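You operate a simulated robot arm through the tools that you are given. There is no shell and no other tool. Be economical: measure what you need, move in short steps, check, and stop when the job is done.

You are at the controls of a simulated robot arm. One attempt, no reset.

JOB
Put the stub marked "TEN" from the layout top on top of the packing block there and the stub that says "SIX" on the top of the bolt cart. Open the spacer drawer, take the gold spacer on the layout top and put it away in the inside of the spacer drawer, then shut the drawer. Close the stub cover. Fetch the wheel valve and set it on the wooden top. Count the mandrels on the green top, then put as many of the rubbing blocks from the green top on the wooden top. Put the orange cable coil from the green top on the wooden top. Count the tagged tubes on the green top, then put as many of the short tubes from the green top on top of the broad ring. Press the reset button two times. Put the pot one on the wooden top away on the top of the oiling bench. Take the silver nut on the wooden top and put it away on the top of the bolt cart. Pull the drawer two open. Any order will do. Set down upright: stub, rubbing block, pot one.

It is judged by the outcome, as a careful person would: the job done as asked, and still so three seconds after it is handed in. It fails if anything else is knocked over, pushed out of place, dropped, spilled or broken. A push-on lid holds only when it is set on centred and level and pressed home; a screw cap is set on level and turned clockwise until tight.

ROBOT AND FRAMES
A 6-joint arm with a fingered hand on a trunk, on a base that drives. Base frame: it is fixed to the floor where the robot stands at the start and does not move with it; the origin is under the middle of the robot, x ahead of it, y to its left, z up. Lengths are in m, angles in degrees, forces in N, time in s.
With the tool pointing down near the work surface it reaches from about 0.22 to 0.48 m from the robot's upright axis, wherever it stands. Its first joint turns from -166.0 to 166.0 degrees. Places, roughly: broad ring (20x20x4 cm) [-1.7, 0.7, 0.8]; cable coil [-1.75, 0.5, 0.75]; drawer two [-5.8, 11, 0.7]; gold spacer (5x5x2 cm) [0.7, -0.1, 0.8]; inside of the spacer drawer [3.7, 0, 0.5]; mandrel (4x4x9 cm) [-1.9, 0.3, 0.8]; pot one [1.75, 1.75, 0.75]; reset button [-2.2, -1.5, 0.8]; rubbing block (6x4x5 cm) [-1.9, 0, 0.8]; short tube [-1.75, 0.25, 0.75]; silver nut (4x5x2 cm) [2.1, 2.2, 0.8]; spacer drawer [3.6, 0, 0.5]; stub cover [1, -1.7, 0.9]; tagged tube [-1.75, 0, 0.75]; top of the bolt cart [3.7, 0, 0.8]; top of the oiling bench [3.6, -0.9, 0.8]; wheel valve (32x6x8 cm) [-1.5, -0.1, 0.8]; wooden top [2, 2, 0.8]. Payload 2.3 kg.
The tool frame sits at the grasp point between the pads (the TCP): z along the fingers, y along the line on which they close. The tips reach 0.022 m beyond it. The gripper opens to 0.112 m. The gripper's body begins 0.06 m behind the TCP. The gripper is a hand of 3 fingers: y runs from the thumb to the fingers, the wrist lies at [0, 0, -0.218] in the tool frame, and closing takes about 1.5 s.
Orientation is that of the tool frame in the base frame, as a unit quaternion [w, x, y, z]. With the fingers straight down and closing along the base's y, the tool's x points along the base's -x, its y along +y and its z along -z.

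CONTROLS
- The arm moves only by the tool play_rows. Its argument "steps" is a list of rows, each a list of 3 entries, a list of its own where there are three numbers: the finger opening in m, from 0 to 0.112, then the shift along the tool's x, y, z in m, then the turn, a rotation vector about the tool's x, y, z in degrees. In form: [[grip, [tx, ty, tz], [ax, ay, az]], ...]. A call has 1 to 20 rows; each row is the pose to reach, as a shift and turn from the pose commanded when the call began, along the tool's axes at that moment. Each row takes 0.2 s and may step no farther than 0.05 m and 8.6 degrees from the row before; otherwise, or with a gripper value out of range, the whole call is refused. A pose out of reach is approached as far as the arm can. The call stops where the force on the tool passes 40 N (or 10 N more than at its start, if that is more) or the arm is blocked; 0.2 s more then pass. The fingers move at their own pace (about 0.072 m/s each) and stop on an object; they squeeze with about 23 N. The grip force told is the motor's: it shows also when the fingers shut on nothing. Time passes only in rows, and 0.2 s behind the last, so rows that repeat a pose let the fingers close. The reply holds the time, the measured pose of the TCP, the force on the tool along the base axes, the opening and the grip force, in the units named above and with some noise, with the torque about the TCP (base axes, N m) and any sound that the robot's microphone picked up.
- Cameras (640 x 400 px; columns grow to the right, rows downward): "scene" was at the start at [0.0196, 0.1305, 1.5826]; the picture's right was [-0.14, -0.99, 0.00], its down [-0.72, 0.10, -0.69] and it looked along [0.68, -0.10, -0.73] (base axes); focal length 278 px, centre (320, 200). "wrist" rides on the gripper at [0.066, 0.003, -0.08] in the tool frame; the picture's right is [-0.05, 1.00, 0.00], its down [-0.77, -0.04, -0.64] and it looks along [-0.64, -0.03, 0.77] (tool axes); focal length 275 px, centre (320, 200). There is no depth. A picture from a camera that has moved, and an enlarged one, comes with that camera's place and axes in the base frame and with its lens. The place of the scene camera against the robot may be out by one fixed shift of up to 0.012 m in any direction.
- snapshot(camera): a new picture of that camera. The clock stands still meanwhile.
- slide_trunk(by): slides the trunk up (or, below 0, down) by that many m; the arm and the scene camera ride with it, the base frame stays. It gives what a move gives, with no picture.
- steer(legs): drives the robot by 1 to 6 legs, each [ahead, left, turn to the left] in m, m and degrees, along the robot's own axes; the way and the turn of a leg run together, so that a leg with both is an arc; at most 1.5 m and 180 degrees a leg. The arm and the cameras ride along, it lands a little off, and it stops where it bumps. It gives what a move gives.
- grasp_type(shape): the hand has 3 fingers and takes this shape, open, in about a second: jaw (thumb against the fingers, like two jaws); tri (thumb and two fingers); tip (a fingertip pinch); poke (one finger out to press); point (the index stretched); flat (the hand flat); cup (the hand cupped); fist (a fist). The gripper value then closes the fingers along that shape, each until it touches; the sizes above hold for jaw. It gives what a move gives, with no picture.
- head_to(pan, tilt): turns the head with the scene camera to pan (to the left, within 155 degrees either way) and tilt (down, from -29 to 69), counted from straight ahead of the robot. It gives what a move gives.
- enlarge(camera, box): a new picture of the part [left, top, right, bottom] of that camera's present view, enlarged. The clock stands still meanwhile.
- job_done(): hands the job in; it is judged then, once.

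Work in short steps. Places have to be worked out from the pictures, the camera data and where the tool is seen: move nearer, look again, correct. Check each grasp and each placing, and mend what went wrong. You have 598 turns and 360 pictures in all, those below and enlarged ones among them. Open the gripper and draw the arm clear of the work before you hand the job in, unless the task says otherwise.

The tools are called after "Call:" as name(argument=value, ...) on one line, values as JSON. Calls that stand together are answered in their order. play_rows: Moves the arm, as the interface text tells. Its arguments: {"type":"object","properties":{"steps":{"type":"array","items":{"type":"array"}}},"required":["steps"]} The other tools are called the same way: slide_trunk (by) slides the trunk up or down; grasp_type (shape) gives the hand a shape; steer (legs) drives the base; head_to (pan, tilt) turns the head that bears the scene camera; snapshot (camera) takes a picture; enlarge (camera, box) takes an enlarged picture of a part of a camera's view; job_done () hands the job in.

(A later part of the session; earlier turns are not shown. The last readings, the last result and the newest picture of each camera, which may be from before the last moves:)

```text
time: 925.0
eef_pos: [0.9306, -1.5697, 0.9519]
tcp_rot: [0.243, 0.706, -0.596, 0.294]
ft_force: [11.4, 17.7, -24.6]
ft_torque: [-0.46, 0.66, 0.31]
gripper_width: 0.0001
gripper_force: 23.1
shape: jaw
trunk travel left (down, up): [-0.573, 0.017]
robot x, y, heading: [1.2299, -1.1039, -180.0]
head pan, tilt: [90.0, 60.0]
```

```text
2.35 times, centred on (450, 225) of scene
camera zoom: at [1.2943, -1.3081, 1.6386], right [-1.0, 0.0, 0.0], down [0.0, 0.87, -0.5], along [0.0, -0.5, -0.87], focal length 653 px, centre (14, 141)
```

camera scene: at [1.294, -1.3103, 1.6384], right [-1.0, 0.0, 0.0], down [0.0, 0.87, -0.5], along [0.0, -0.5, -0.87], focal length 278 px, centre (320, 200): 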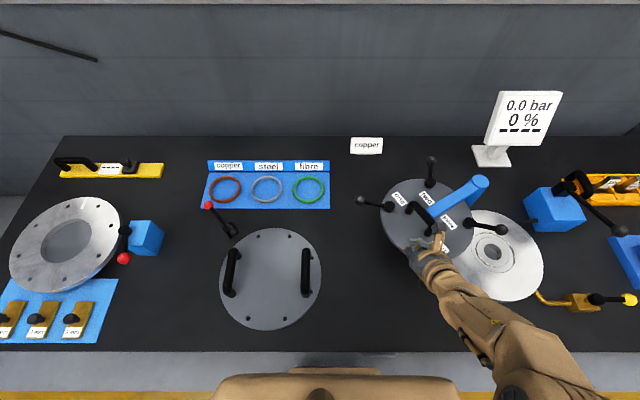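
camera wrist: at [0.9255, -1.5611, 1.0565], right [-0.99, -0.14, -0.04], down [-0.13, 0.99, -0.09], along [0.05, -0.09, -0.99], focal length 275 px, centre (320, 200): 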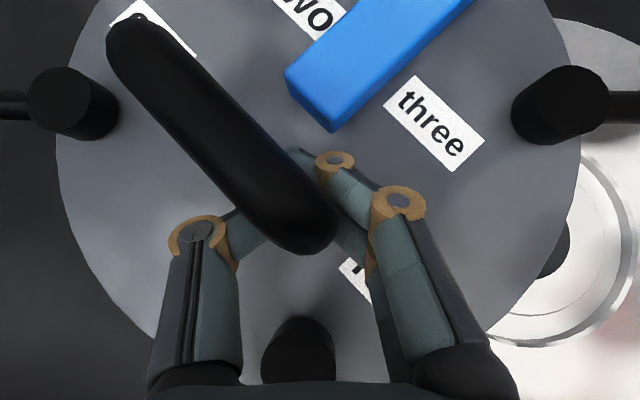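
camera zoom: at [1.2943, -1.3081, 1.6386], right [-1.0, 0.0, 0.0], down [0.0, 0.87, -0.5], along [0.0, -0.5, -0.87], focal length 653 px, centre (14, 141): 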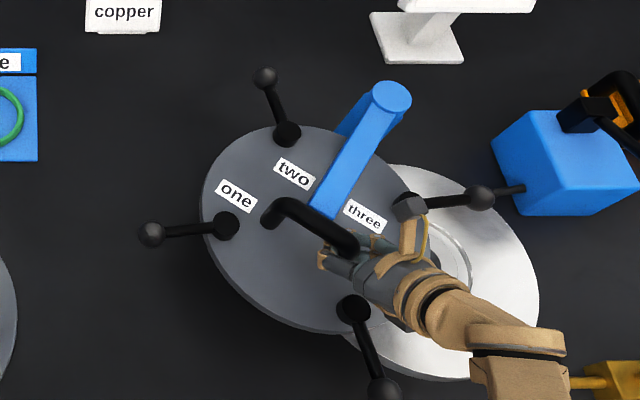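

It swings well (~22° so far). The force suggests the pivot is nearer ((0.829,-1.75)); I continue along the corrected arc another 25°.

Call:
play_rows(steps=[[0.0, [-0.0059, 0.0066, -0.0031], [1.0, 0, -1.0]], [0.0, [-0.0118, 0.0133, -0.0062], [2.1, 0, -2.1]], [0.0, [-0.0151, 0.021, -0.0096], [3.2, 0, -3.2]], [0.0, [-0.0184, 0.0288, -0.0131], [4.2, 0, -4.2]], [0.0, [-0.0213, 0.0369, -0.016], [5.3, 0, -5.3]], [0.0, [-0.0242, 0.045, -0.0189], [6.3, 0, -6.3]], [0.0, [-0.0266, 0.0535, -0.0214], [7.4, 0, -7.4]], [0.0, [-0.0289, 0.0619, -0.0239], [8.4, 0, -8.4]], [0.0, [-0.0307, 0.0706, -0.0258], [9.5, 0, -9.5]], [0.0, [-0.0325, 0.0794, -0.0276], [10.5, 0, -10.5]]])

Call:
enlarge(camera="scene", box=[340, 140, 560, 310])

```text
time: 927.2
eef_pos: [0.8921, -1.4995, 0.9571]
tcp_rot: [0.204, 0.777, -0.5, 0.324]
ft_force: [-0.6, 1.0, 0.3]
ft_torque: [-0.04, 0.02, 0.0]
gripper_width: 0.0001
gripper_force: 23.0
shape: jaw
out of reach, approached as far as the arm can: row 3, 4, 5, 6, 7, 8, 9, 10
trunk travel left (down, up): [-0.573, 0.017]
robot x, y, heading: [1.2339, -1.1035, -179.8]
head pan, tilt: [90.0, 60.0]
```

```text
2.35 times, centred on (450, 225) of scene
camera zoom: at [1.2941, -1.31, 1.6385], right [-1.0, 0.0, 0.0], down [0.0, 0.87, -0.5], along [0.0, -0.5, -0.87], focal length 653 px, centre (14, 141)
```

zoom: 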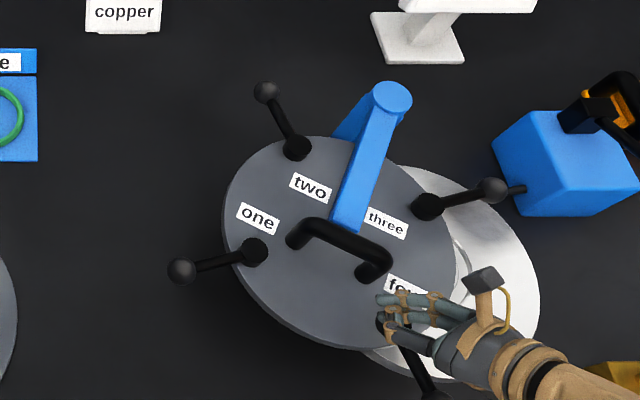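

The hand slipped off (reach), but the cover is ~32° round. I retreat upward, bring the hand vertical, and reposition the base further along −x.

Call:
play_rows(steps=[[0.0, [0.02, 0, -0.02], [0, 0, 0]], [0.0, [0.04, 0, -0.04], [0, 0, 0]], [0.0, [0.05, 0, -0.06], [0, -8, 0]], [0.0, [0.06, 0, -0.08], [0, -16, 0]], [0.03, [0.06, 0, -0.1], [0, -24, 0]], [0.05, [0.05, 0, -0.12], [0, -32, 0]], [0.06, [0.04, 0, -0.14], [0, -40, 0]], [0.07, [0.03, 0, -0.15], [0, -45, 0]]])

Call:
steer(legs=[[0.26, 0, 0]])

Call:
snapshot(camera="wrist")

Call:
snapshot(camera="scene")

```text
time: 929.0
eef_pos: [0.8696, -1.4162, 1.0804]
tcp_rot: [-0.003, 0.842, -0.54, 0.001]
ft_force: [0.1, -0.2, 0.7]
ft_torque: [-0.01, 0.02, 0.01]
gripper_width: 0.0698
gripper_force: 0.1
shape: jaw
out of reach, approached as far as the arm can: row 5, 6, 7, 8
trunk travel left (down, up): [-0.573, 0.017]
robot x, y, heading: [1.2307, -1.1023, -180.0]
head pan, tilt: [90.0, 60.0]
```

```text
time: 930.9
eef_pos: [0.6095, -1.4171, 1.08]
tcp_rot: [-0.003, 0.842, -0.54, 0.002]
ft_force: [-0.1, -0.5, 0.2]
ft_torque: [0.02, -0.01, 0.02]
gripper_width: 0.0695
gripper_force: 0.1
shape: jaw
trunk travel left (down, up): [-0.573, 0.017]
robot x, y, heading: [0.9705, -1.1036, -179.8]
head pan, tilt: [90.0, 60.0]
```

```text
105 pictures are left
camera wrist: at [0.6334, -1.4785, 1.1614], right [-0.93, -0.37, -0.01], down [-0.29, 0.71, 0.64], along [-0.23, 0.59, -0.77], focal length 275 px, centre (320, 200)
```

wrist: 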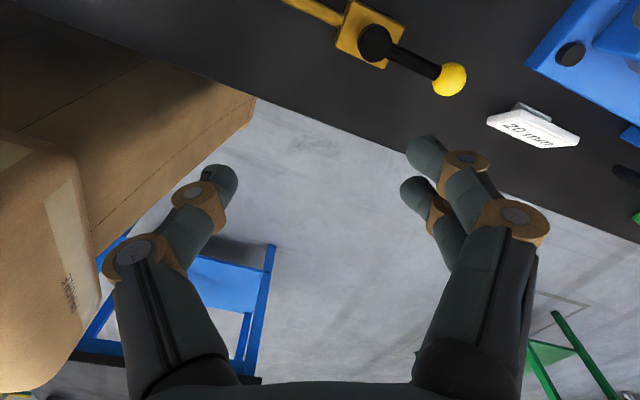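

```text
104 pictures are left
camera scene: at [1.0324, -1.3099, 1.6386], right [-1.0, 0.0, 0.0], down [0.0, 0.87, -0.5], along [0.0, -0.5, -0.87], focal length 278 px, centre (320, 200)
```

scene: 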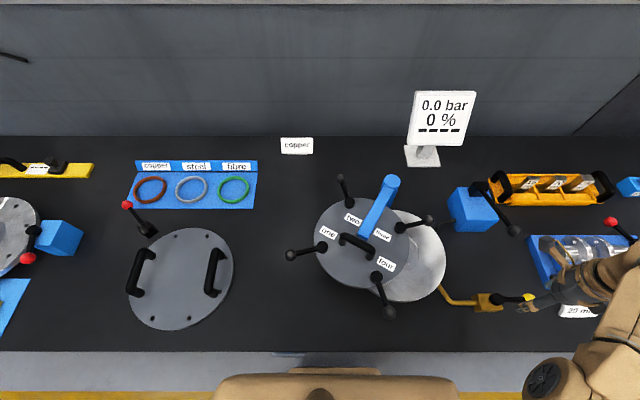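

The hand has swung far to −x. I bring it back toward the handle (≈(0.936,-1.56)) while yawing it to match.

Call:
play_rows(steps=[[0.07, [0.0191, -0.0311, 0], [0, 0, -4.8]], [0.07, [0.0382, -0.0622, 0], [0, 0, -9.5]], [0.07, [0.0573, -0.0933, 0], [0, 0, -14.3]], [0.07, [0.0764, -0.1245, 0], [0, 0, -19]], [0.07, [0.0955, -0.1556, 0], [0, 0, -23.8]], [0.07, [0.1146, -0.1867, 0], [0, 0, -28.5]], [0.07, [0.1337, -0.2178, 0], [0, 0, -33.3]], [0.07, [0.1528, -0.249, 0], [0, 0, -38]]])

Call:
snapshot(camera="wrist")

```text
time: 932.7
eef_pos: [0.8933, -1.4881, 1.2031]
tcp_rot: [-0.016, 0.971, -0.24, -0.001]
ft_force: [0.6, 0.8, 1.2]
ft_torque: [-0.01, 0.01, 0.04]
gripper_width: 0.0698
gripper_force: 0.0
shape: jaw
out of reach, approached as far as the arm can: row 1, 2, 3, 4, 5, 6, 7, 8
trunk travel left (down, up): [-0.573, 0.017]
robot x, y, heading: [0.9733, -1.1, -180.1]
head pan, tilt: [90.0, 60.0]
```

```text
103 pictures are left
camera wrist: at [0.9502, -1.5249, 1.2831], right [-0.51, -0.86, -0.03], down [-0.67, 0.37, 0.64], along [-0.54, 0.35, -0.76], focal length 275 px, centre (320, 200)
```

wrist: 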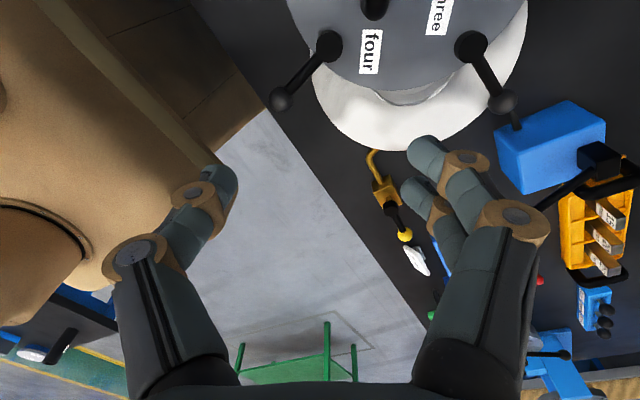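

The elbow is caught straight; I do the release sweep (outward, down, in) above the cover.

Call:
play_rows(steps=[[0.07, [0.014, 0.0265, -0.02], [0, 0, 0]], [0.07, [0.028, 0.053, -0.01], [0, 0, 0]], [0.07, [0.037, 0.071, 0.02], [0, 0, 0]], [0.07, [0.042, 0.08, 0.06], [0, 0, 0]], [0.07, [0.042, 0.08, 0.09], [0, 0, 0]], [0.07, [0.037, 0.071, 0.12], [0, 0, 0]], [0.07, [0.023, 0.044, 0.135], [0, 0, 0]], [0.07, [0.005, 0.009, 0.14], [0, 0, 0]], [0.07, [-0.009, -0.018, 0.14], [0, 0, 0]], [0.07, [-0.018, -0.035, 0.14], [0, 0, 0]]])

Call:
snapshot(camera="wrist")

```text
time: 934.9
eef_pos: [0.8942, -1.4466, 1.0611]
tcp_rot: [-0.001, 0.971, -0.238, 0.002]
ft_force: [-0.4, 0.1, -0.2]
ft_torque: [0.01, -0.02, 0.0]
gripper_width: 0.0697
gripper_force: 0.0
shape: jaw
out of reach, approached as far as the arm can: row 1, 2, 3, 4, 5, 6
trunk travel left (down, up): [-0.573, 0.017]
robot x, y, heading: [0.9718, -1.105, -180.0]
head pan, tilt: [90.0, 60.0]
```

```text
102 pictures are left
camera wrist: at [0.9515, -1.4815, 1.1426], right [-0.5, -0.86, 0.0], down [-0.67, 0.39, 0.63], along [-0.55, 0.32, -0.77], focal length 275 px, centre (320, 200)
```

wrist: 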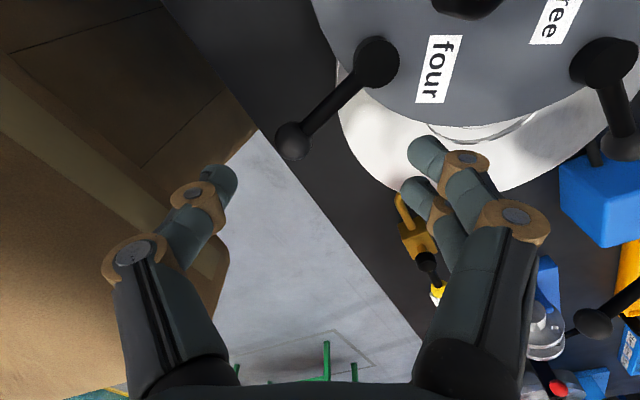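

Free again. I move the base 3 cm closer and extend over the handle.

Call:
steer(legs=[[0, 0.03, 0]])

Call:
play_rows(steps=[[0.07, [0.025, 0.018, 0], [0, 0, 0]], [0.07, [0.05, 0.036, 0], [0, 0, 0]], [0.07, [0.0755, 0.0541, 0], [0, 0, 0]], [0.07, [0.0755, 0.0541, 0], [0, 0, 0]]])

Call:
snapshot(camera="wrist")

```text
time: 935.7
eef_pos: [0.8939, -1.4779, 1.0622]
tcp_rot: [-0.002, 0.972, -0.237, 0.002]
ft_force: [0.2, -0.1, 0.0]
ft_torque: [0.02, -0.05, -0.04]
gripper_width: 0.0698
gripper_force: 0.2
shape: jaw
trunk travel left (down, up): [-0.573, 0.017]
robot x, y, heading: [0.9711, -1.1304, -179.9]
head pan, tilt: [90.0, 60.0]
```

```text
time: 936.7
eef_pos: [0.9346, -1.5603, 1.0612]
tcp_rot: [-0.001, 0.972, -0.237, 0.002]
ft_force: [-0.3, -0.2, 0.7]
ft_torque: [-0.02, 0.0, 0.02]
gripper_width: 0.07
gripper_force: 0.1
shape: jaw
trunk travel left (down, up): [-0.573, 0.017]
robot x, y, heading: [0.974, -1.1334, -180.2]
head pan, tilt: [90.0, 60.0]
```

```text
101 pictures are left
camera wrist: at [0.9929, -1.5947, 1.1427], right [-0.5, -0.87, -0.01], down [-0.67, 0.39, 0.63], along [-0.55, 0.32, -0.77], focal length 275 px, centre (320, 200)
```

wrist: 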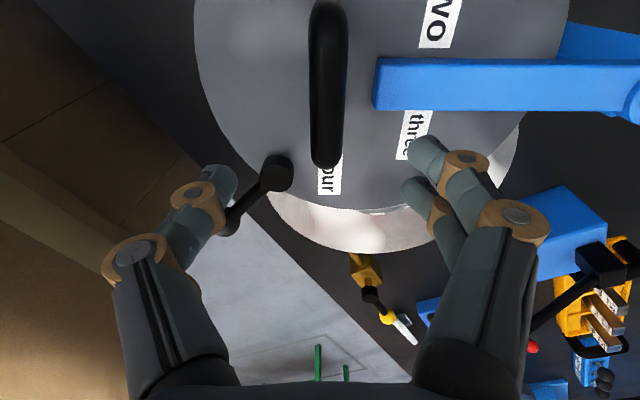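

The handle lies neatly between the fingers, but the blue arm's end is close to the right finger. I shift 3.3 cm toward the handle's near end, narrow to 0.05, and descend.

Call:
play_rows(steps=[[0.05, [-0.017, 0.002, 0], [0, 0, 0]], [0.05, [-0.033, 0.003, 0], [0, 0, 0]], [0.05, [-0.033, 0.003, 0.03], [0, 0, 0]], [0.05, [-0.033, 0.003, 0.06], [0, 0, 0]], [0.05, [-0.033, 0.003, 0.085], [0, 0, 0]], [0.05, [-0.033, 0.003, 0.105], [0, 0, 0]]])

Call:
snapshot(camera="wrist")

```text
time: 938.1
eef_pos: [0.9042, -1.5481, 0.9557]
tcp_rot: [-0.002, 0.972, -0.236, 0.003]
ft_force: [-0.7, 0.0, 0.1]
ft_torque: [-0.02, -0.01, 0.02]
gripper_width: 0.0506
gripper_force: 0.0
shape: jaw
trunk travel left (down, up): [-0.573, 0.017]
robot x, y, heading: [0.9698, -1.1362, -180.2]
head pan, tilt: [90.0, 60.0]
```

```text
100 pictures are left
camera wrist: at [0.9629, -1.5824, 1.0373], right [-0.5, -0.87, 0.0], down [-0.67, 0.39, 0.63], along [-0.55, 0.32, -0.77], focal length 275 px, centre (320, 200)
```

wrist: 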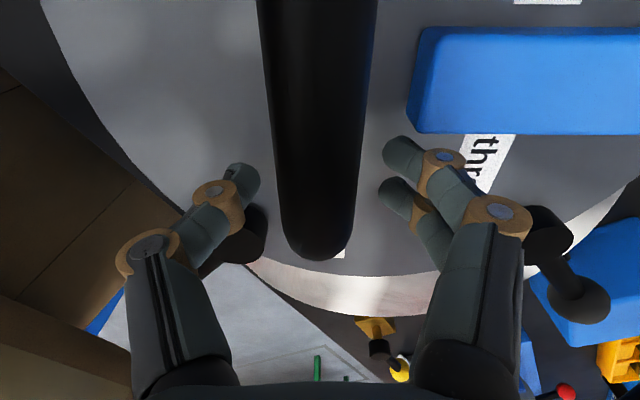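

Clear on both sides. I close and swing the next 30° along the arc, yawing the hand with it.

Call:
play_rows(steps=[[0.0, [0, 0, 0], [0, 0, 0]], [0.0, [0, 0, 0], [0, 0, 0]], [0.0, [0, 0, 0], [0, 0, 0]], [0.0, [0, 0, 0], [0, 0, 0]], [0.0, [-0.0094, 0.0015, 0], [0, 0, -2.5]], [0.0, [-0.0187, 0.0031, 0], [0, 0, -5]], [0.0, [-0.0278, 0.0054, 0], [0, 0, -7.5]], [0.0, [-0.0369, 0.0078, 0], [0, 0, -10]], [0.0, [-0.0457, 0.011, 0], [0, 0, -12.5]], [0.0, [-0.0545, 0.0141, 0], [0, 0, -15]], [0.0, [-0.0631, 0.018, 0], [0, 0, -17.5]], [0.0, [-0.0717, 0.0218, 0], [0, 0, -20]], [0.0, [-0.08, 0.0265, 0], [0, 0, -22.5]], [0.0, [-0.0881, 0.0311, 0], [0, 0, -25]], [0.0, [-0.096, 0.0364, 0], [0, 0, -27.5]], [0.0, [-0.1036, 0.0417, 0], [0, 0, -30]]])

Call:
enlarge(camera="scene", box=[260, 150, 480, 320])

```text
time: 941.5
eef_pos: [0.7911, -1.5346, 0.956]
tcp_rot: [-0.001, 1.0, 0.023, 0.003]
ft_force: [-8.2, 15.0, -10.3]
ft_torque: [-0.19, -0.06, -0.03]
gripper_width: 0.0
gripper_force: 23.1
shape: jaw
trunk travel left (down, up): [-0.573, 0.017]
robot x, y, heading: [0.9735, -1.1376, -180.4]
head pan, tilt: [90.0, 60.0]
```

```text
2.35 times, centred on (370, 235) of scene
camera zoom: at [1.0289, -1.3366, 1.6391], right [-1.0, 0.0, 0.0], down [0.0, 0.86, -0.5], along [0.0, -0.5, -0.86], focal length 653 px, centre (202, 118)
```

zoom: 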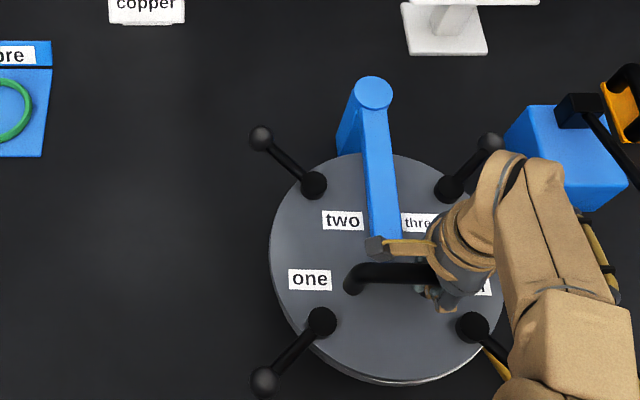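

The cover is almost over the stub. I continue up to 15° more; it should stop at its seat.

Call:
play_rows(steps=[[0.0, [-0.0098, 0.0, 0], [0, 0, -2.5]], [0.0, [-0.0195, 0.0006, 0], [0, 0, -5]], [0.0, [-0.0289, 0.003, 0], [0, 0, -7.5]], [0.0, [-0.0382, 0.0056, 0], [0, 0, -10]], [0.0, [-0.0473, 0.0088, 0], [0, 0, -12.5]], [0.0, [-0.0564, 0.0121, 0], [0, 0, -15]]])

Call:
enlarge(camera="scene", box=[260, 150, 480, 320])

```text
time: 942.9
eef_pos: [0.7452, -1.5436, 0.9569]
tcp_rot: [0.0, 0.988, 0.153, 0.003]
ft_force: [-1.0, -0.1, 0.0]
ft_torque: [-0.03, -0.01, 0.0]
gripper_width: 0.0
gripper_force: 23.2
shape: jaw
out of reach, approached as far as the arm can: row 5, 6
trunk travel left (down, up): [-0.573, 0.017]
robot x, y, heading: [0.9709, -1.1328, -180.3]
head pan, tilt: [90.0, 60.0]
```

```text
2.35 times, centred on (370, 235) of scene
camera zoom: at [1.0325, -1.3405, 1.6385], right [-1.0, 0.0, 0.0], down [0.0, 0.87, -0.5], along [0.0, -0.5, -0.87], focal length 653 px, centre (202, 118)
```

zoom: 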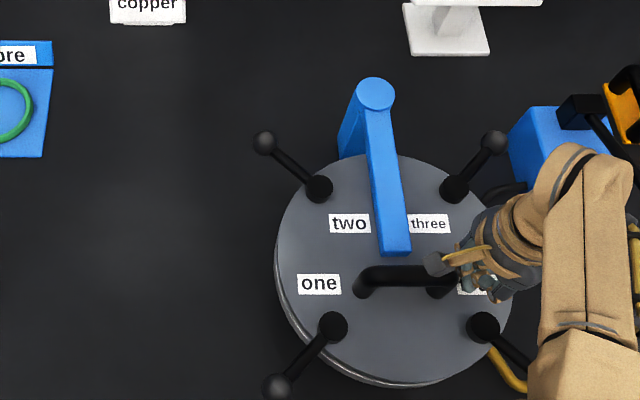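

The hand slipped past the handle's end; the cover looks on the stub. I lift the hand away and inspect alignment.

Call:
play_rows(steps=[[0.0, [0, 0, -0.03], [0, 0, 0]], [0.0, [0, -0.02, -0.06], [0, 0, 0]], [0.0, [0, -0.06, -0.09], [0, 0, 0]], [0.0, [0, -0.1, -0.1], [0, 0, 0]]])

Call:
steer(legs=[[0.2, 0, 0]])

Call:
enlarge(camera="scene", box=[200, 150, 440, 330])

```text
time: 943.9
eef_pos: [0.7161, -1.4458, 1.0573]
tcp_rot: [0.0, 0.988, 0.153, 0.003]
ft_force: [0.2, -0.3, 0.9]
ft_torque: [-0.03, 0.0, 0.03]
gripper_width: 0.0
gripper_force: 23.0
shape: jaw
trunk travel left (down, up): [-0.573, 0.017]
robot x, y, heading: [0.9728, -1.1342, -180.3]
head pan, tilt: [90.0, 60.0]
```

```text
time: 945.5
eef_pos: [0.5158, -1.4471, 1.0566]
tcp_rot: [-0.001, 0.988, 0.153, 0.003]
ft_force: [-0.6, 0.0, 0.0]
ft_torque: [-0.04, -0.01, 0.0]
gripper_width: 0.0001
gripper_force: 22.8
shape: jaw
trunk travel left (down, up): [-0.573, 0.017]
robot x, y, heading: [0.7737, -1.1303, -179.6]
head pan, tilt: [90.0, 60.0]
```

```text
2.22 times, centred on (320, 240) of scene
camera zoom: at [0.8318, -1.34, 1.6386], right [-1.0, 0.0, 0.0], down [0.0, 0.87, -0.5], along [0.0, -0.5, -0.87], focal length 617 px, centre (320, 111)
```

zoom: 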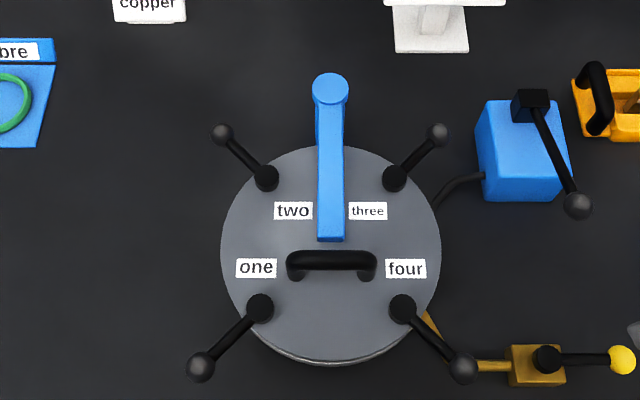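

Labels level and arm straight: it looks fully closed. I zoom on the rim.

Call:
enlarge(camera="scene", box=[260, 220, 390, 300])

```text
4.92 times, centred on (325, 260) of scene
camera zoom: at [0.8318, -1.34, 1.6386], right [-1.0, 0.0, 0.0], down [0.0, 0.87, -0.5], along [0.0, -0.5, -0.87], focal length 1366 px, centre (295, -95)
```

zoom: 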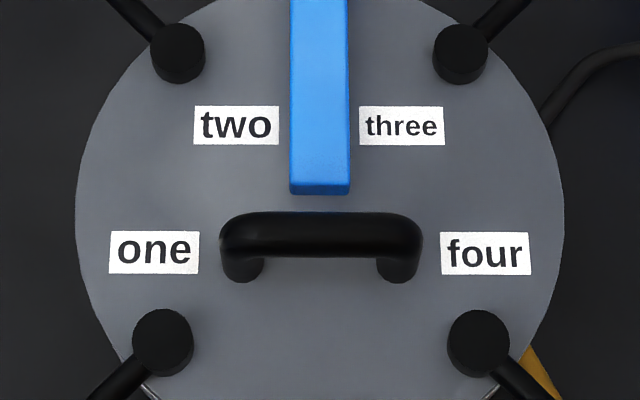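

Virtually closed. To be sure it is at its stop, I'll give the handle a gentle last push along −x. I reposition for that.

Call:
steer(legs=[[-0.28, 0, 0]])

Call:
play_rows(steps=[[0.0, [0.0333, 0.0106, 0], [0, 0, 0]], [0.0, [0.0667, 0.0212, 0], [0, 0, 0]], [0.0, [0.1, 0.0317, 0], [0, 0, 0]], [0.0, [0.1334, 0.0423, 0], [0, 0, 0]], [0.0, [0.123, 0.074, 0], [0, 0, 0]], [0.0, [0.1032, 0.1376, 0], [0, 0, 0]]])

Call:
enlarge(camera="scene", box=[300, 150, 520, 320])

```text
time: 947.5
eef_pos: [0.7938, -1.4462, 1.0573]
tcp_rot: [-0.001, 0.988, 0.153, 0.002]
ft_force: [0.2, 0.1, 0.3]
ft_torque: [0.0, 0.02, 0.01]
gripper_width: 0.0
gripper_force: 22.8
shape: jaw
trunk travel left (down, up): [-0.573, 0.017]
robot x, y, heading: [1.0478, -1.132, -179.9]
head pan, tilt: [90.0, 60.0]
```

```text
refused: row 6 steps farther than a row can; nothing moved
```

```text
2.35 times, centred on (410, 235) of scene
camera zoom: at [1.1107, -1.3395, 1.6385], right [-1.0, 0.0, 0.0], down [0.0, 0.87, -0.5], along [0.0, -0.5, -0.87], focal length 653 px, centre (108, 118)
```

zoom: 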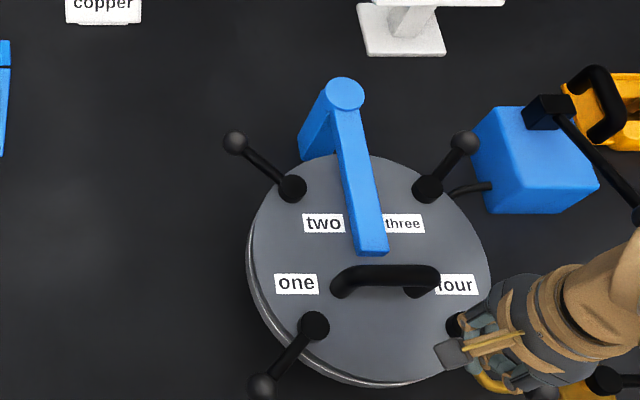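

Call:
play_rows(steps=[[0.0, [0.0333, 0.0106, 0], [0, 0, 0]], [0.0, [0.0667, 0.0212, 0], [0, 0, 0]], [0.0, [0.1, 0.0317, 0], [0, 0, 0]], [0.0, [0.1334, 0.0423, 0], [0, 0, 0]], [0.0, [0.123, 0.074, 0], [0, 0, 0]], [0.0, [0.113, 0.106, 0], [0, 0, 0]], [0.0, [0.1032, 0.1376, 0], [0, 0, 0]]])

Call:
snapshot(camera="wrist")

```text
time: 949.1
eef_pos: [0.933, -1.5478, 1.0565]
tcp_rot: [-0.002, 0.988, 0.154, 0.003]
ft_force: [-0.1, 0.1, -0.4]
ft_torque: [0.03, -0.03, -0.02]
gripper_width: 0.0001
gripper_force: 23.1
shape: jaw
trunk travel left (down, up): [-0.573, 0.017]
robot x, y, heading: [1.0491, -1.1298, -180.3]
head pan, tilt: [90.0, 60.0]
```

```text
94 pictures are left
camera wrist: at [0.9971, -1.5315, 1.1378], right [0.26, -0.97, 0.0], down [-0.75, -0.2, 0.63], along [-0.61, -0.16, -0.78], focal length 275 px, centre (320, 200)
```

wrist: 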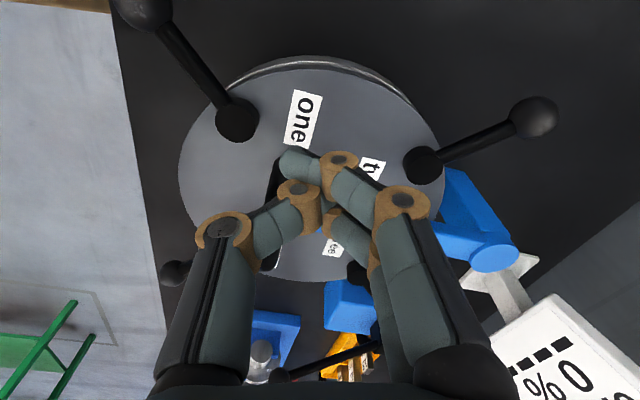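

Handle's +x end ≈(0.887,-1.53). I lower beside it and push gently toward −x.

Call:
play_rows(steps=[[0.0, [0.004, -0.0125, 0], [0, 0, 0]], [0.0, [0.004, -0.0125, 0.04], [0, 0, 0]], [0.0, [0.004, -0.0125, 0.08], [0, 0, 0]], [0.0, [0.004, -0.0125, 0.1], [0, 0, 0]], [0.0, [-0.015, -0.0185, 0.1], [0, 0, 0]], [0.0, [-0.03, -0.0235, 0.1], [0, 0, 0]], [0.0, [-0.04, -0.0265, 0.1], [0, 0, 0]], [0.0, [-0.05, -0.03, 0.1], [0, 0, 0]]])

Call:
enlarge(camera="scene", box=[300, 150, 520, 320])

```text
time: 950.9
eef_pos: [0.8801, -1.5324, 0.9573]
tcp_rot: [-0.002, 0.988, 0.153, 0.002]
ft_force: [7.0, -0.1, -1.1]
ft_torque: [0.02, 0.05, 0.07]
gripper_width: 0.0001
gripper_force: 22.5
shape: jaw
trunk travel left (down, up): [-0.573, 0.017]
robot x, y, heading: [1.0506, -1.1358, -180.1]
head pan, tilt: [90.0, 60.0]
```

```text
2.35 times, centred on (410, 235) of scene
camera zoom: at [1.1141, -1.3399, 1.6383], right [-1.0, 0.0, 0.0], down [0.0, 0.87, -0.5], along [0.0, -0.5, -0.87], focal length 653 px, centre (108, 118)
```

zoom: 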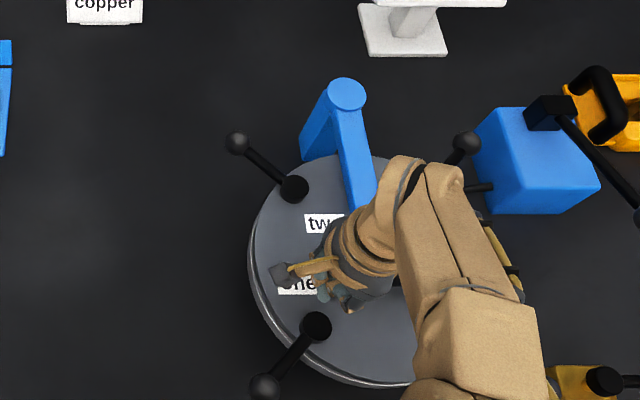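

Contact 7 N. I push 1.5 cm further.

Call:
play_rows(steps=[[0.0, [-0.005, -0.0015, 0], [0, 0, 0]], [0.0, [-0.01, -0.003, 0], [0, 0, 0]], [0.0, [-0.015, -0.0045, 0], [0, 0, 0]]])

```text
time: 951.5
eef_pos: [0.878, -1.5326, 0.9558]
tcp_rot: [-0.004, 0.988, 0.154, 0.008]
ft_force: [28.2, 0.4, -2.0]
ft_torque: [0.05, 0.24, -0.04]
gripper_width: 0.0
gripper_force: 23.2
shape: jaw
trunk travel left (down, up): [-0.573, 0.017]
robot x, y, heading: [1.0515, -1.1295, -180.1]
head pan, tilt: [90.0, 60.0]
stopped in row 3: the force on the tool passed its limit (the readings are from after the stop); the commanded pose is now the measured one
```

It's firmly at its stop: the stub cover is closed. I withdraw the hand.

Call:
play_rows(steps=[[0.0, [0.02, 0.006, 0], [0, 0, 0]], [0.0, [0.035, 0.01, -0.03], [0, 0, 0]], [0.0, [0.035, 0.0, -0.07], [0, 0, 0]], [0.0, [0.035, -0.04, -0.1], [0, 0, 0]], [0.0, [0.035, -0.08, -0.1], [0, 0, 0]], [0.0, [0.035, -0.12, -0.1], [0, 0, 0]]])

Call:
steer(legs=[[0, -0.3, 0]])

Call:
snapshot(camera="scene")

```text
time: 952.9
eef_pos: [0.8668, -1.4052, 1.057]
tcp_rot: [-0.001, 0.988, 0.153, 0.006]
ft_force: [0.6, 0.3, -0.4]
ft_torque: [0.0, 0.0, 0.03]
gripper_width: 0.0
gripper_force: 23.2
shape: jaw
trunk travel left (down, up): [-0.573, 0.017]
robot x, y, heading: [1.0516, -1.131, -179.8]
head pan, tilt: [90.0, 60.0]
```

```text
time: 955.0
eef_pos: [0.8645, -1.1078, 1.0574]
tcp_rot: [-0.003, 0.988, 0.154, 0.007]
ft_force: [0.3, -0.1, -0.5]
ft_torque: [0.01, 0.01, 0.03]
gripper_width: 0.0
gripper_force: 23.2
shape: jaw
trunk travel left (down, up): [-0.573, 0.017]
robot x, y, heading: [1.0475, -0.8318, -179.6]
head pan, tilt: [90.0, 60.0]
```

```text
92 pictures are left
camera scene: at [1.1098, -1.039, 1.6386], right [-1.0, -0.01, 0.0], down [0.0, 0.87, -0.5], along [0.0, -0.5, -0.87], focal length 278 px, centre (320, 200)
```

scene: 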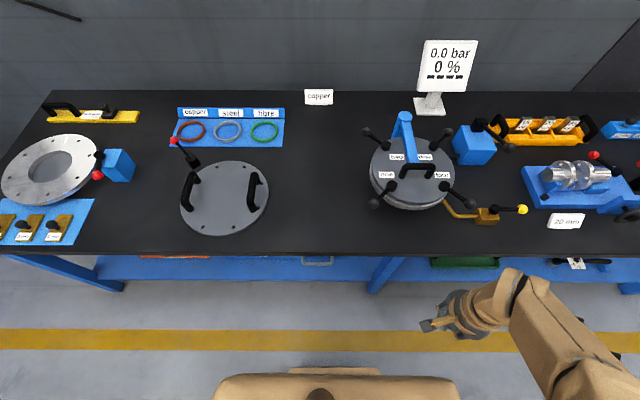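

Closed properly. Now the reset button at ≈(-2.2,-1.5): I drive along the aisle.

Call:
steer(legs=[[1.5, 0, -0.4], [1.5, 0, 0], [0.1, 0, 0]])

Call:
snapshot(camera="scene")

```text
time: 970.2
eef_pos: [-2.2423, -1.1138, 1.0569]
tcp_rot: [-0.002, 0.989, 0.15, 0.007]
ft_force: [0.5, 1.4, 0.9]
ft_torque: [0.0, -0.03, 0.0]
gripper_width: 0.0001
gripper_force: 22.9
shape: jaw
trunk travel left (down, up): [-0.573, 0.017]
robot x, y, heading: [-2.06, -0.8393, 179.7]
head pan, tilt: [90.0, 60.0]
```

```text
91 pictures are left
camera scene: at [-1.9978, -1.0464, 1.6386], right [-1.0, 0.0, 0.0], down [0.0, 0.87, -0.5], along [0.0, -0.5, -0.87], focal length 278 px, centre (320, 200)
```

scene: 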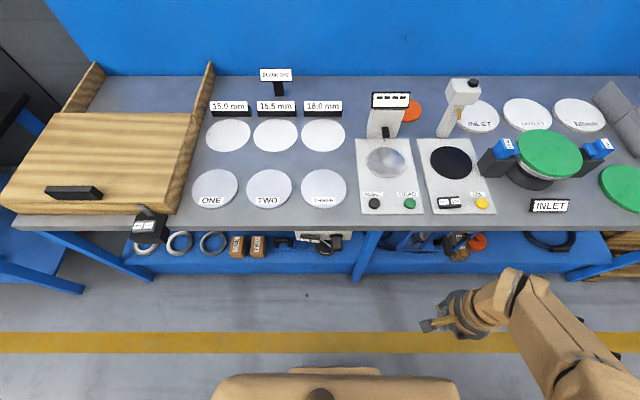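

Two instruments with buttons. I read their labels.

Call:
enlarge(camera="scene", box=[340, 130, 510, 230])

Call:
enlarge(camera="scene", box=[350, 180, 430, 225])

```text
3.76 times, centred on (425, 180) of scene
camera zoom: at [-1.9978, -1.0464, 1.6386], right [-1.0, 0.0, 0.0], down [0.0, 0.87, -0.5], along [0.0, -0.5, -0.87], focal length 1045 px, centre (-75, 275)
```

zoom: 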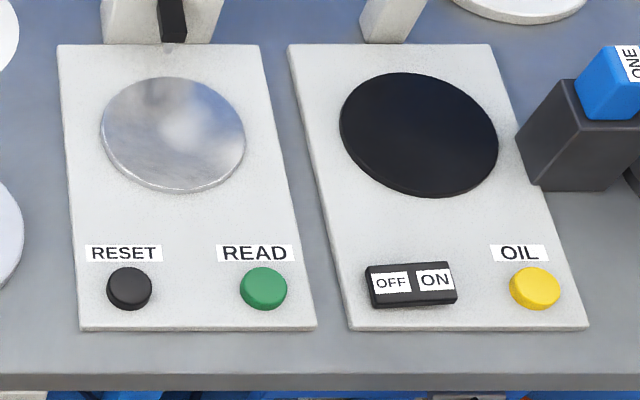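

```text
8.00 times, centred on (390, 202) of scene
camera zoom: at [-1.9978, -1.0464, 1.6386], right [-1.0, 0.0, 0.0], down [0.0, 0.87, -0.5], along [0.0, -0.5, -0.87], focal length 2220 px, centre (-240, 180)
```

zoom: 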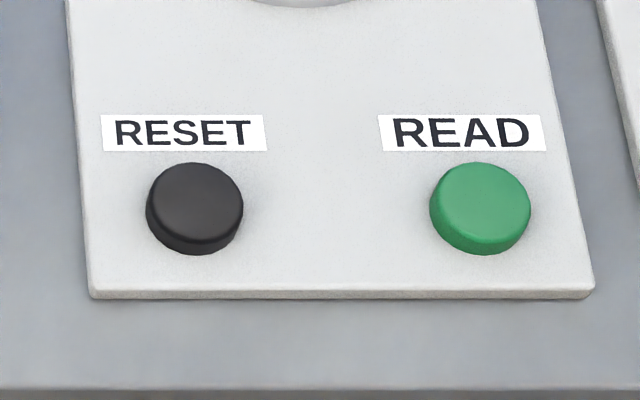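

The black button is RESET at ≈(-2.184,-1.50). I move in front of it.

Call:
steer(legs=[[-0.058, 0, 0.3], [0, 0.33, 0]])

Call:
snapshot(camera="wrist")

Call:
snapshot(camera="scene")

```text
time: 972.9
eef_pos: [-2.1806, -1.4454, 1.0573]
tcp_rot: [-0.002, 0.988, 0.155, 0.007]
ft_force: [0.4, 0.1, 0.4]
ft_torque: [0.04, -0.03, -0.02]
gripper_width: 0.0
gripper_force: 23.0
shape: jaw
trunk travel left (down, up): [-0.573, 0.017]
robot x, y, heading: [-2.0008, -1.1675, -179.8]
head pan, tilt: [90.0, 60.0]
```

```text
88 pictures are left
camera wrist: at [-2.1163, -1.4281, 1.1388], right [0.26, -0.97, 0.0], down [-0.75, -0.21, 0.62], along [-0.6, -0.16, -0.78], focal length 275 px, centre (320, 200)
```

wrist: 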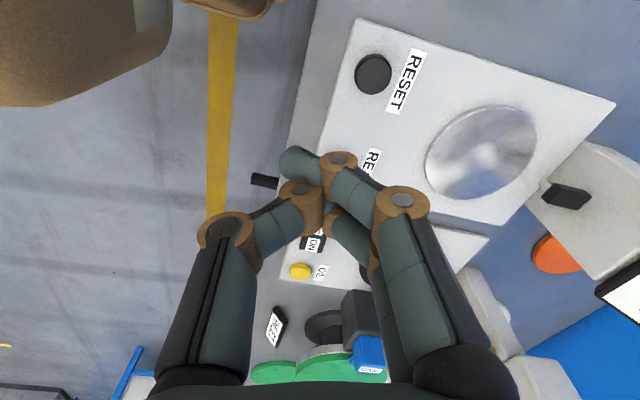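

```text
87 pictures are left
camera scene: at [-1.9358, -1.3759, 1.6384], right [-1.0, -0.01, 0.0], down [-0.01, 0.87, -0.5], along [0.0, -0.5, -0.87], focal length 278 px, centre (320, 200)
```

scene: 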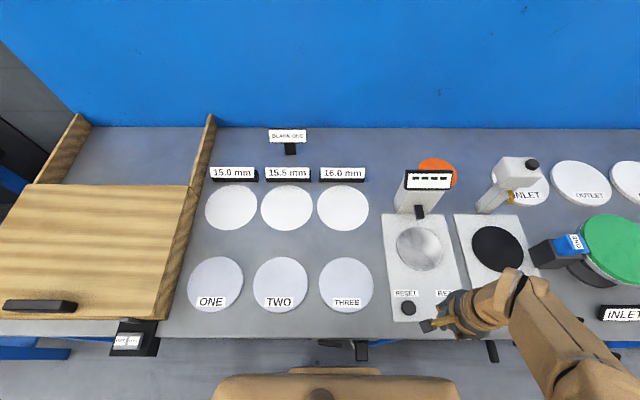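

Button at (-2.182,-1.507). I take the "poke" hand shape for pressing and look where the finger is.

Call:
grasp_type(shape="poke")

Call:
snapshot(camera="wrist")

```text
time: 973.8
eef_pos: [-2.1796, -1.4438, 1.0573]
tcp_rot: [-0.003, 0.988, 0.154, 0.006]
ft_force: [-0.3, -0.2, 0.4]
ft_torque: [-0.01, 0.01, -0.02]
gripper_width: 0.0
gripper_force: 0.0
shape: poke
trunk travel left (down, up): [-0.573, 0.017]
robot x, y, heading: [-2.0014, -1.1691, -179.6]
head pan, tilt: [90.0, 60.0]
```

```text
86 pictures are left
camera wrist: at [-2.1163, -1.4278, 1.1389], right [0.26, -0.97, 0.0], down [-0.75, -0.21, 0.62], along [-0.6, -0.16, -0.78], focal length 275 px, centre (320, 200)
```

wrist: 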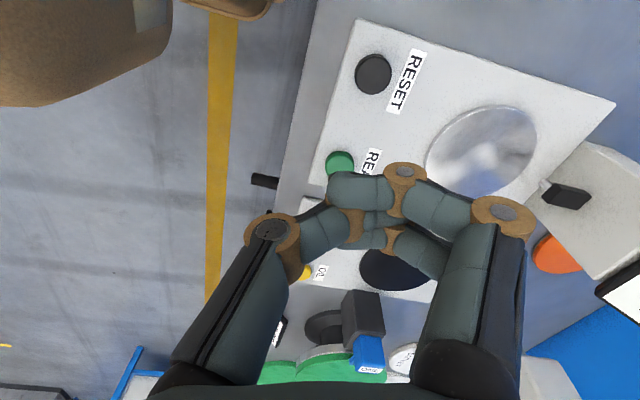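

The fingers are curled (grip value 0). I set the value open to see the shape.

Call:
play_rows(steps=[[0.112, [0, 0, 0], [0, 0, 0]], [0.112, [0, 0, 0], [0, 0, 0]], [0.112, [0, 0, 0], [0, 0, 0]], [0.112, [0, 0, 0], [0, 0, 0]], [0.112, [0, 0, 0], [0, 0, 0]]])

Call:
snapshot(camera="wrist")

```text
time: 975.0
eef_pos: [-2.1797, -1.444, 1.0572]
tcp_rot: [-0.002, 0.988, 0.155, 0.006]
ft_force: [0.2, -0.3, 0.4]
ft_torque: [-0.02, 0.03, 0.03]
gripper_width: 0.0
gripper_force: 0.1
shape: poke
trunk travel left (down, up): [-0.573, 0.017]
robot x, y, heading: [-1.9986, -1.17, -179.7]
head pan, tilt: [90.0, 60.0]
```

```text
85 pictures are left
camera wrist: at [-2.1163, -1.4278, 1.1389], right [0.26, -0.97, 0.0], down [-0.75, -0.21, 0.62], along [-0.6, -0.16, -0.78], focal length 275 px, centre (320, 200)
```

wrist: 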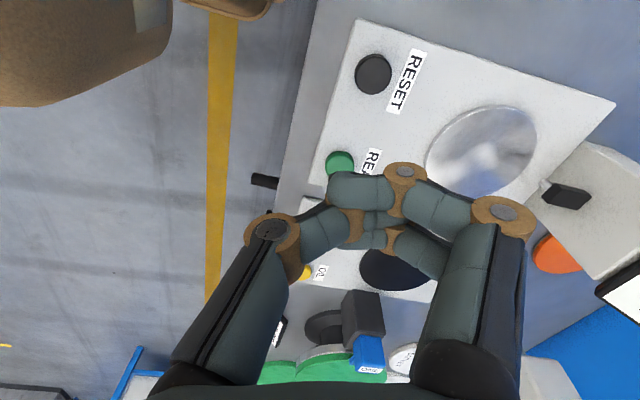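

Not a useful shape; I try "point" (index stretched).

Call:
grasp_type(shape="point")

Call:
snapshot(camera="wrist")

```text
time: 975.9
eef_pos: [-2.1798, -1.444, 1.0574]
tcp_rot: [-0.003, 0.988, 0.154, 0.007]
ft_force: [0.1, -0.5, 0.0]
ft_torque: [0.0, 0.0, 0.0]
gripper_width: 0.0
gripper_force: 0.1
shape: point
trunk travel left (down, up): [-0.573, 0.017]
robot x, y, heading: [-1.9973, -1.1684, -179.6]
head pan, tilt: [90.0, 60.0]
```

```text
84 pictures are left
camera wrist: at [-2.1163, -1.4278, 1.1389], right [0.26, -0.97, 0.0], down [-0.75, -0.21, 0.62], along [-0.6, -0.16, -0.78], focal length 275 px, centre (320, 200)
```

wrist: 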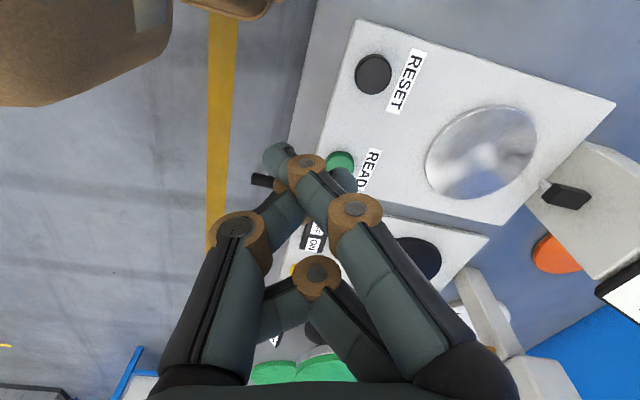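

I return to the jaw, closed, whose tip cluster is well known, and go above the button.

Call:
grasp_type(shape="jaw")

Call:
play_rows(steps=[[0.0, [-0.0072, 0.0225, 0], [0, 0, 0]], [0.0, [-0.0144, 0.045, 0], [0, 0, 0]], [0.0, [-0.0216, 0.0676, 0], [0, 0, 0]], [0.0, [-0.0216, 0.0676, 0.04], [0, 0, 0]], [0.0, [-0.0216, 0.0676, 0.08], [0, 0, 0]], [0.0, [-0.0216, 0.0676, 0.12], [0, 0, 0]], [0.0, [-0.0216, 0.0676, 0.15], [0, 0, 0]], [0.0, [-0.0216, 0.0676, 0.15], [0, 0, 0]]])

Call:
snapshot(camera="wrist")

Call:
enlarge(camera="scene", box=[360, 260, 500, 350])

```text
time: 976.8
eef_pos: [-2.179, -1.4435, 1.0575]
tcp_rot: [-0.002, 0.988, 0.155, 0.008]
ft_force: [0.9, 0.6, -0.5]
ft_torque: [0.0, 0.0, 0.0]
gripper_width: 0.0801
gripper_force: 0.1
shape: jaw
trunk travel left (down, up): [-0.573, 0.017]
robot x, y, heading: [-1.9973, -1.1701, -179.5]
head pan, tilt: [90.0, 60.0]
```

```text
time: 978.6
eef_pos: [-2.1759, -1.5136, 0.9053]
tcp_rot: [-0.003, 0.988, 0.155, 0.006]
ft_force: [0.3, 0.5, 0.2]
ft_torque: [0.02, 0.0, 0.02]
gripper_width: 0.0001
gripper_force: 22.5
shape: jaw
trunk travel left (down, up): [-0.573, 0.017]
robot x, y, heading: [-1.9948, -1.1711, -179.6]
head pan, tilt: [90.0, 60.0]
```

```text
83 pictures are left
camera wrist: at [-2.114, -1.4974, 0.988], right [0.26, -0.97, 0.0], down [-0.75, -0.21, 0.63], along [-0.6, -0.16, -0.78], focal length 275 px, centre (320, 200)
```

wrist: 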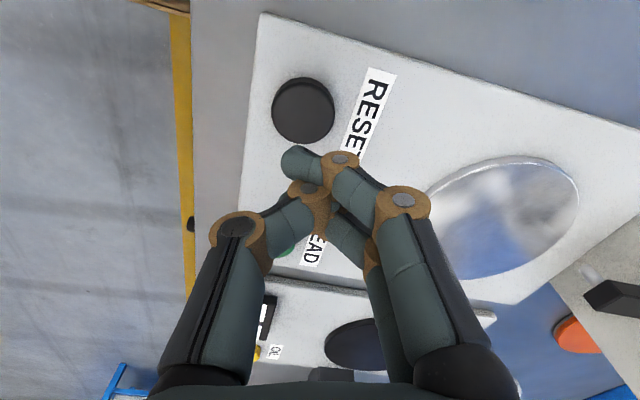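

```text
4.44 times, centred on (430, 305) of scene
camera zoom: at [-1.9357, -1.3751, 1.6385], right [-1.0, -0.01, 0.0], down [-0.01, 0.87, -0.5], along [0.0, -0.5, -0.87], focal length 1233 px, centre (-169, -267)
```

zoom: 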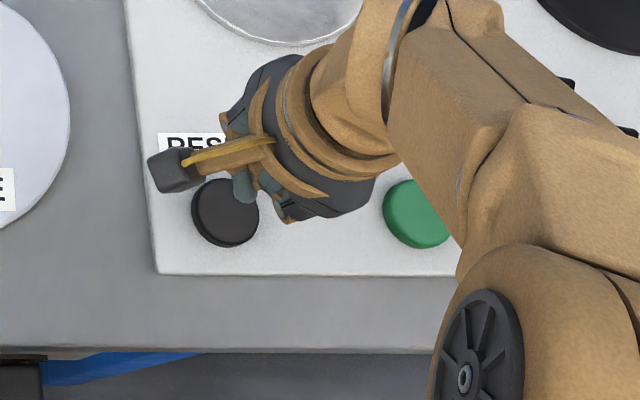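

Tip cluster is above the RESET button. I lower close, then press.

Call:
play_rows(steps=[[0.0, [0, 0, 0.02], [0, 0, 0]], [0.0, [0, 0, 0.04], [0, 0, 0]]])

Call:
snapshot(camera="wrist")

```text
time: 979.2
eef_pos: [-2.177, -1.5149, 0.8666]
tcp_rot: [-0.003, 0.988, 0.154, 0.007]
ft_force: [0.3, -0.2, -0.4]
ft_torque: [0.01, -0.01, -0.01]
gripper_width: 0.0
gripper_force: 23.2
shape: jaw
trunk travel left (down, up): [-0.573, 0.017]
robot x, y, heading: [-1.9933, -1.1719, -179.6]
head pan, tilt: [90.0, 60.0]
```

```text
81 pictures are left
camera wrist: at [-2.1134, -1.498, 0.948], right [0.26, -0.97, 0.0], down [-0.75, -0.21, 0.63], along [-0.6, -0.16, -0.78], focal length 275 px, centre (320, 200)
```

wrist: 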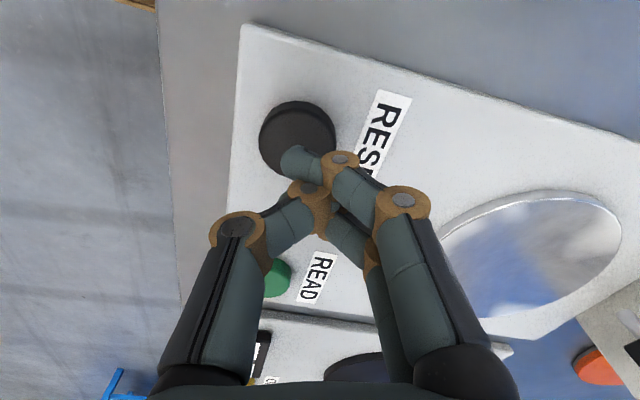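

Now press: lower in 5-mm rows.

Call:
play_rows(steps=[[0.0, [0, 0, 0.005], [0, 0, 0]], [0.0, [0, 0, 0.01], [0, 0, 0]], [0.0, [0, 0, 0.015], [0, 0, 0]], [0.0, [0, 0, 0.02], [0, 0, 0]]])

Call:
snapshot(camera="wrist")

```text
time: 980.2
eef_pos: [-2.1771, -1.5138, 0.8469]
tcp_rot: [-0.002, 0.988, 0.154, 0.006]
ft_force: [0.2, -0.1, -0.1]
ft_torque: [-0.02, 0.0, 0.0]
gripper_width: 0.0
gripper_force: 23.2
shape: jaw
trunk travel left (down, up): [-0.573, 0.017]
robot x, y, heading: [-1.9988, -1.1649, -179.7]
head pan, tilt: [90.0, 60.0]
```

```text
80 pictures are left
camera wrist: at [-2.1137, -1.4976, 0.9285], right [0.26, -0.97, 0.0], down [-0.75, -0.21, 0.63], along [-0.6, -0.16, -0.78], focal length 275 px, centre (320, 200)
```

wrist: 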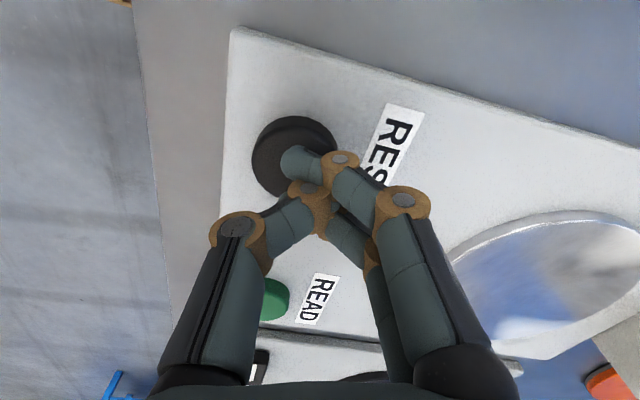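

Fingertip right over the button centre. Continue down.

Call:
play_rows(steps=[[0.0, [0, 0, 0.004], [0, 0, 0]], [0.0, [0, 0, 0.008], [0, 0, 0]], [0.0, [0, 0, 0.012], [0, 0, 0]], [0.0, [0, 0, 0.016], [0, 0, 0]], [0.0, [0, 0, 0.02], [0, 0, 0]]])

```text
time: 981.4
eef_pos: [-2.1755, -1.5132, 0.8287]
tcp_rot: [-0.001, 0.988, 0.155, 0.005]
ft_force: [0.5, -8.7, 31.7]
ft_torque: [0.18, 0.05, 0.05]
gripper_width: 0.0
gripper_force: 22.8
shape: jaw
trunk travel left (down, up): [-0.573, 0.017]
robot x, y, heading: [-1.9993, -1.1715, -179.7]
head pan, tilt: [90.0, 60.0]
heard: click
```

One click heard. I release upward 2 cm and check, then press a second time.

Call:
play_rows(steps=[[0.0, [0, 0, -0.01], [0, 0, 0]], [0.0, [0, 0, -0.02], [0, 0, 0]], [0.0, [0, 0, -0.02], [0, 0, 0]], [0.0, [0, 0, -0.02], [0, 0, 0]]])

Call:
enlarge(camera="scene", box=[360, 160, 480, 340])

```text
time: 982.4
eef_pos: [-2.1771, -1.5134, 0.845]
tcp_rot: [-0.003, 0.988, 0.154, 0.007]
ft_force: [-0.6, -1.2, -0.3]
ft_torque: [0.03, -0.01, -0.01]
gripper_width: 0.0
gripper_force: 22.1
shape: jaw
trunk travel left (down, up): [-0.573, 0.017]
robot x, y, heading: [-2.0002, -1.1672, -179.7]
head pan, tilt: [90.0, 60.0]
```

```text
2.22 times, centred on (420, 250) of scene
camera zoom: at [-1.9358, -1.3752, 1.6385], right [-1.0, -0.01, 0.0], down [-0.01, 0.87, -0.5], along [0.0, -0.5, -0.87], focal length 617 px, centre (98, 89)
```

zoom: 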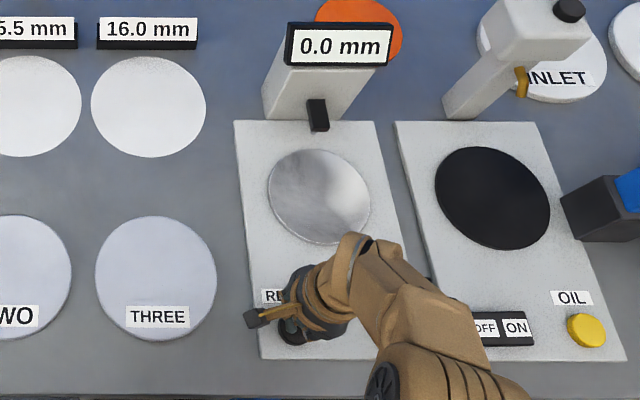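

Display shows 0.0 mm after the first press. Second press now.

Call:
play_rows(steps=[[0.0, [0, 0, 0.008], [0, 0, 0]], [0.0, [0, 0, 0.012], [0, 0, 0]], [0.0, [0, 0, 0.016], [0, 0, 0]], [0.0, [0, 0, 0.019], [0, 0, 0]]])

```text
time: 983.4
eef_pos: [-2.1773, -1.5152, 0.8288]
tcp_rot: [0.0, 0.988, 0.155, 0.005]
ft_force: [0.0, -7.5, 26.1]
ft_torque: [0.13, 0.06, 0.03]
gripper_width: 0.0002
gripper_force: 22.5
shape: jaw
trunk travel left (down, up): [-0.573, 0.017]
robot x, y, heading: [-1.9948, -1.1704, -179.3]
head pan, tilt: [90.0, 60.0]
heard: click
```

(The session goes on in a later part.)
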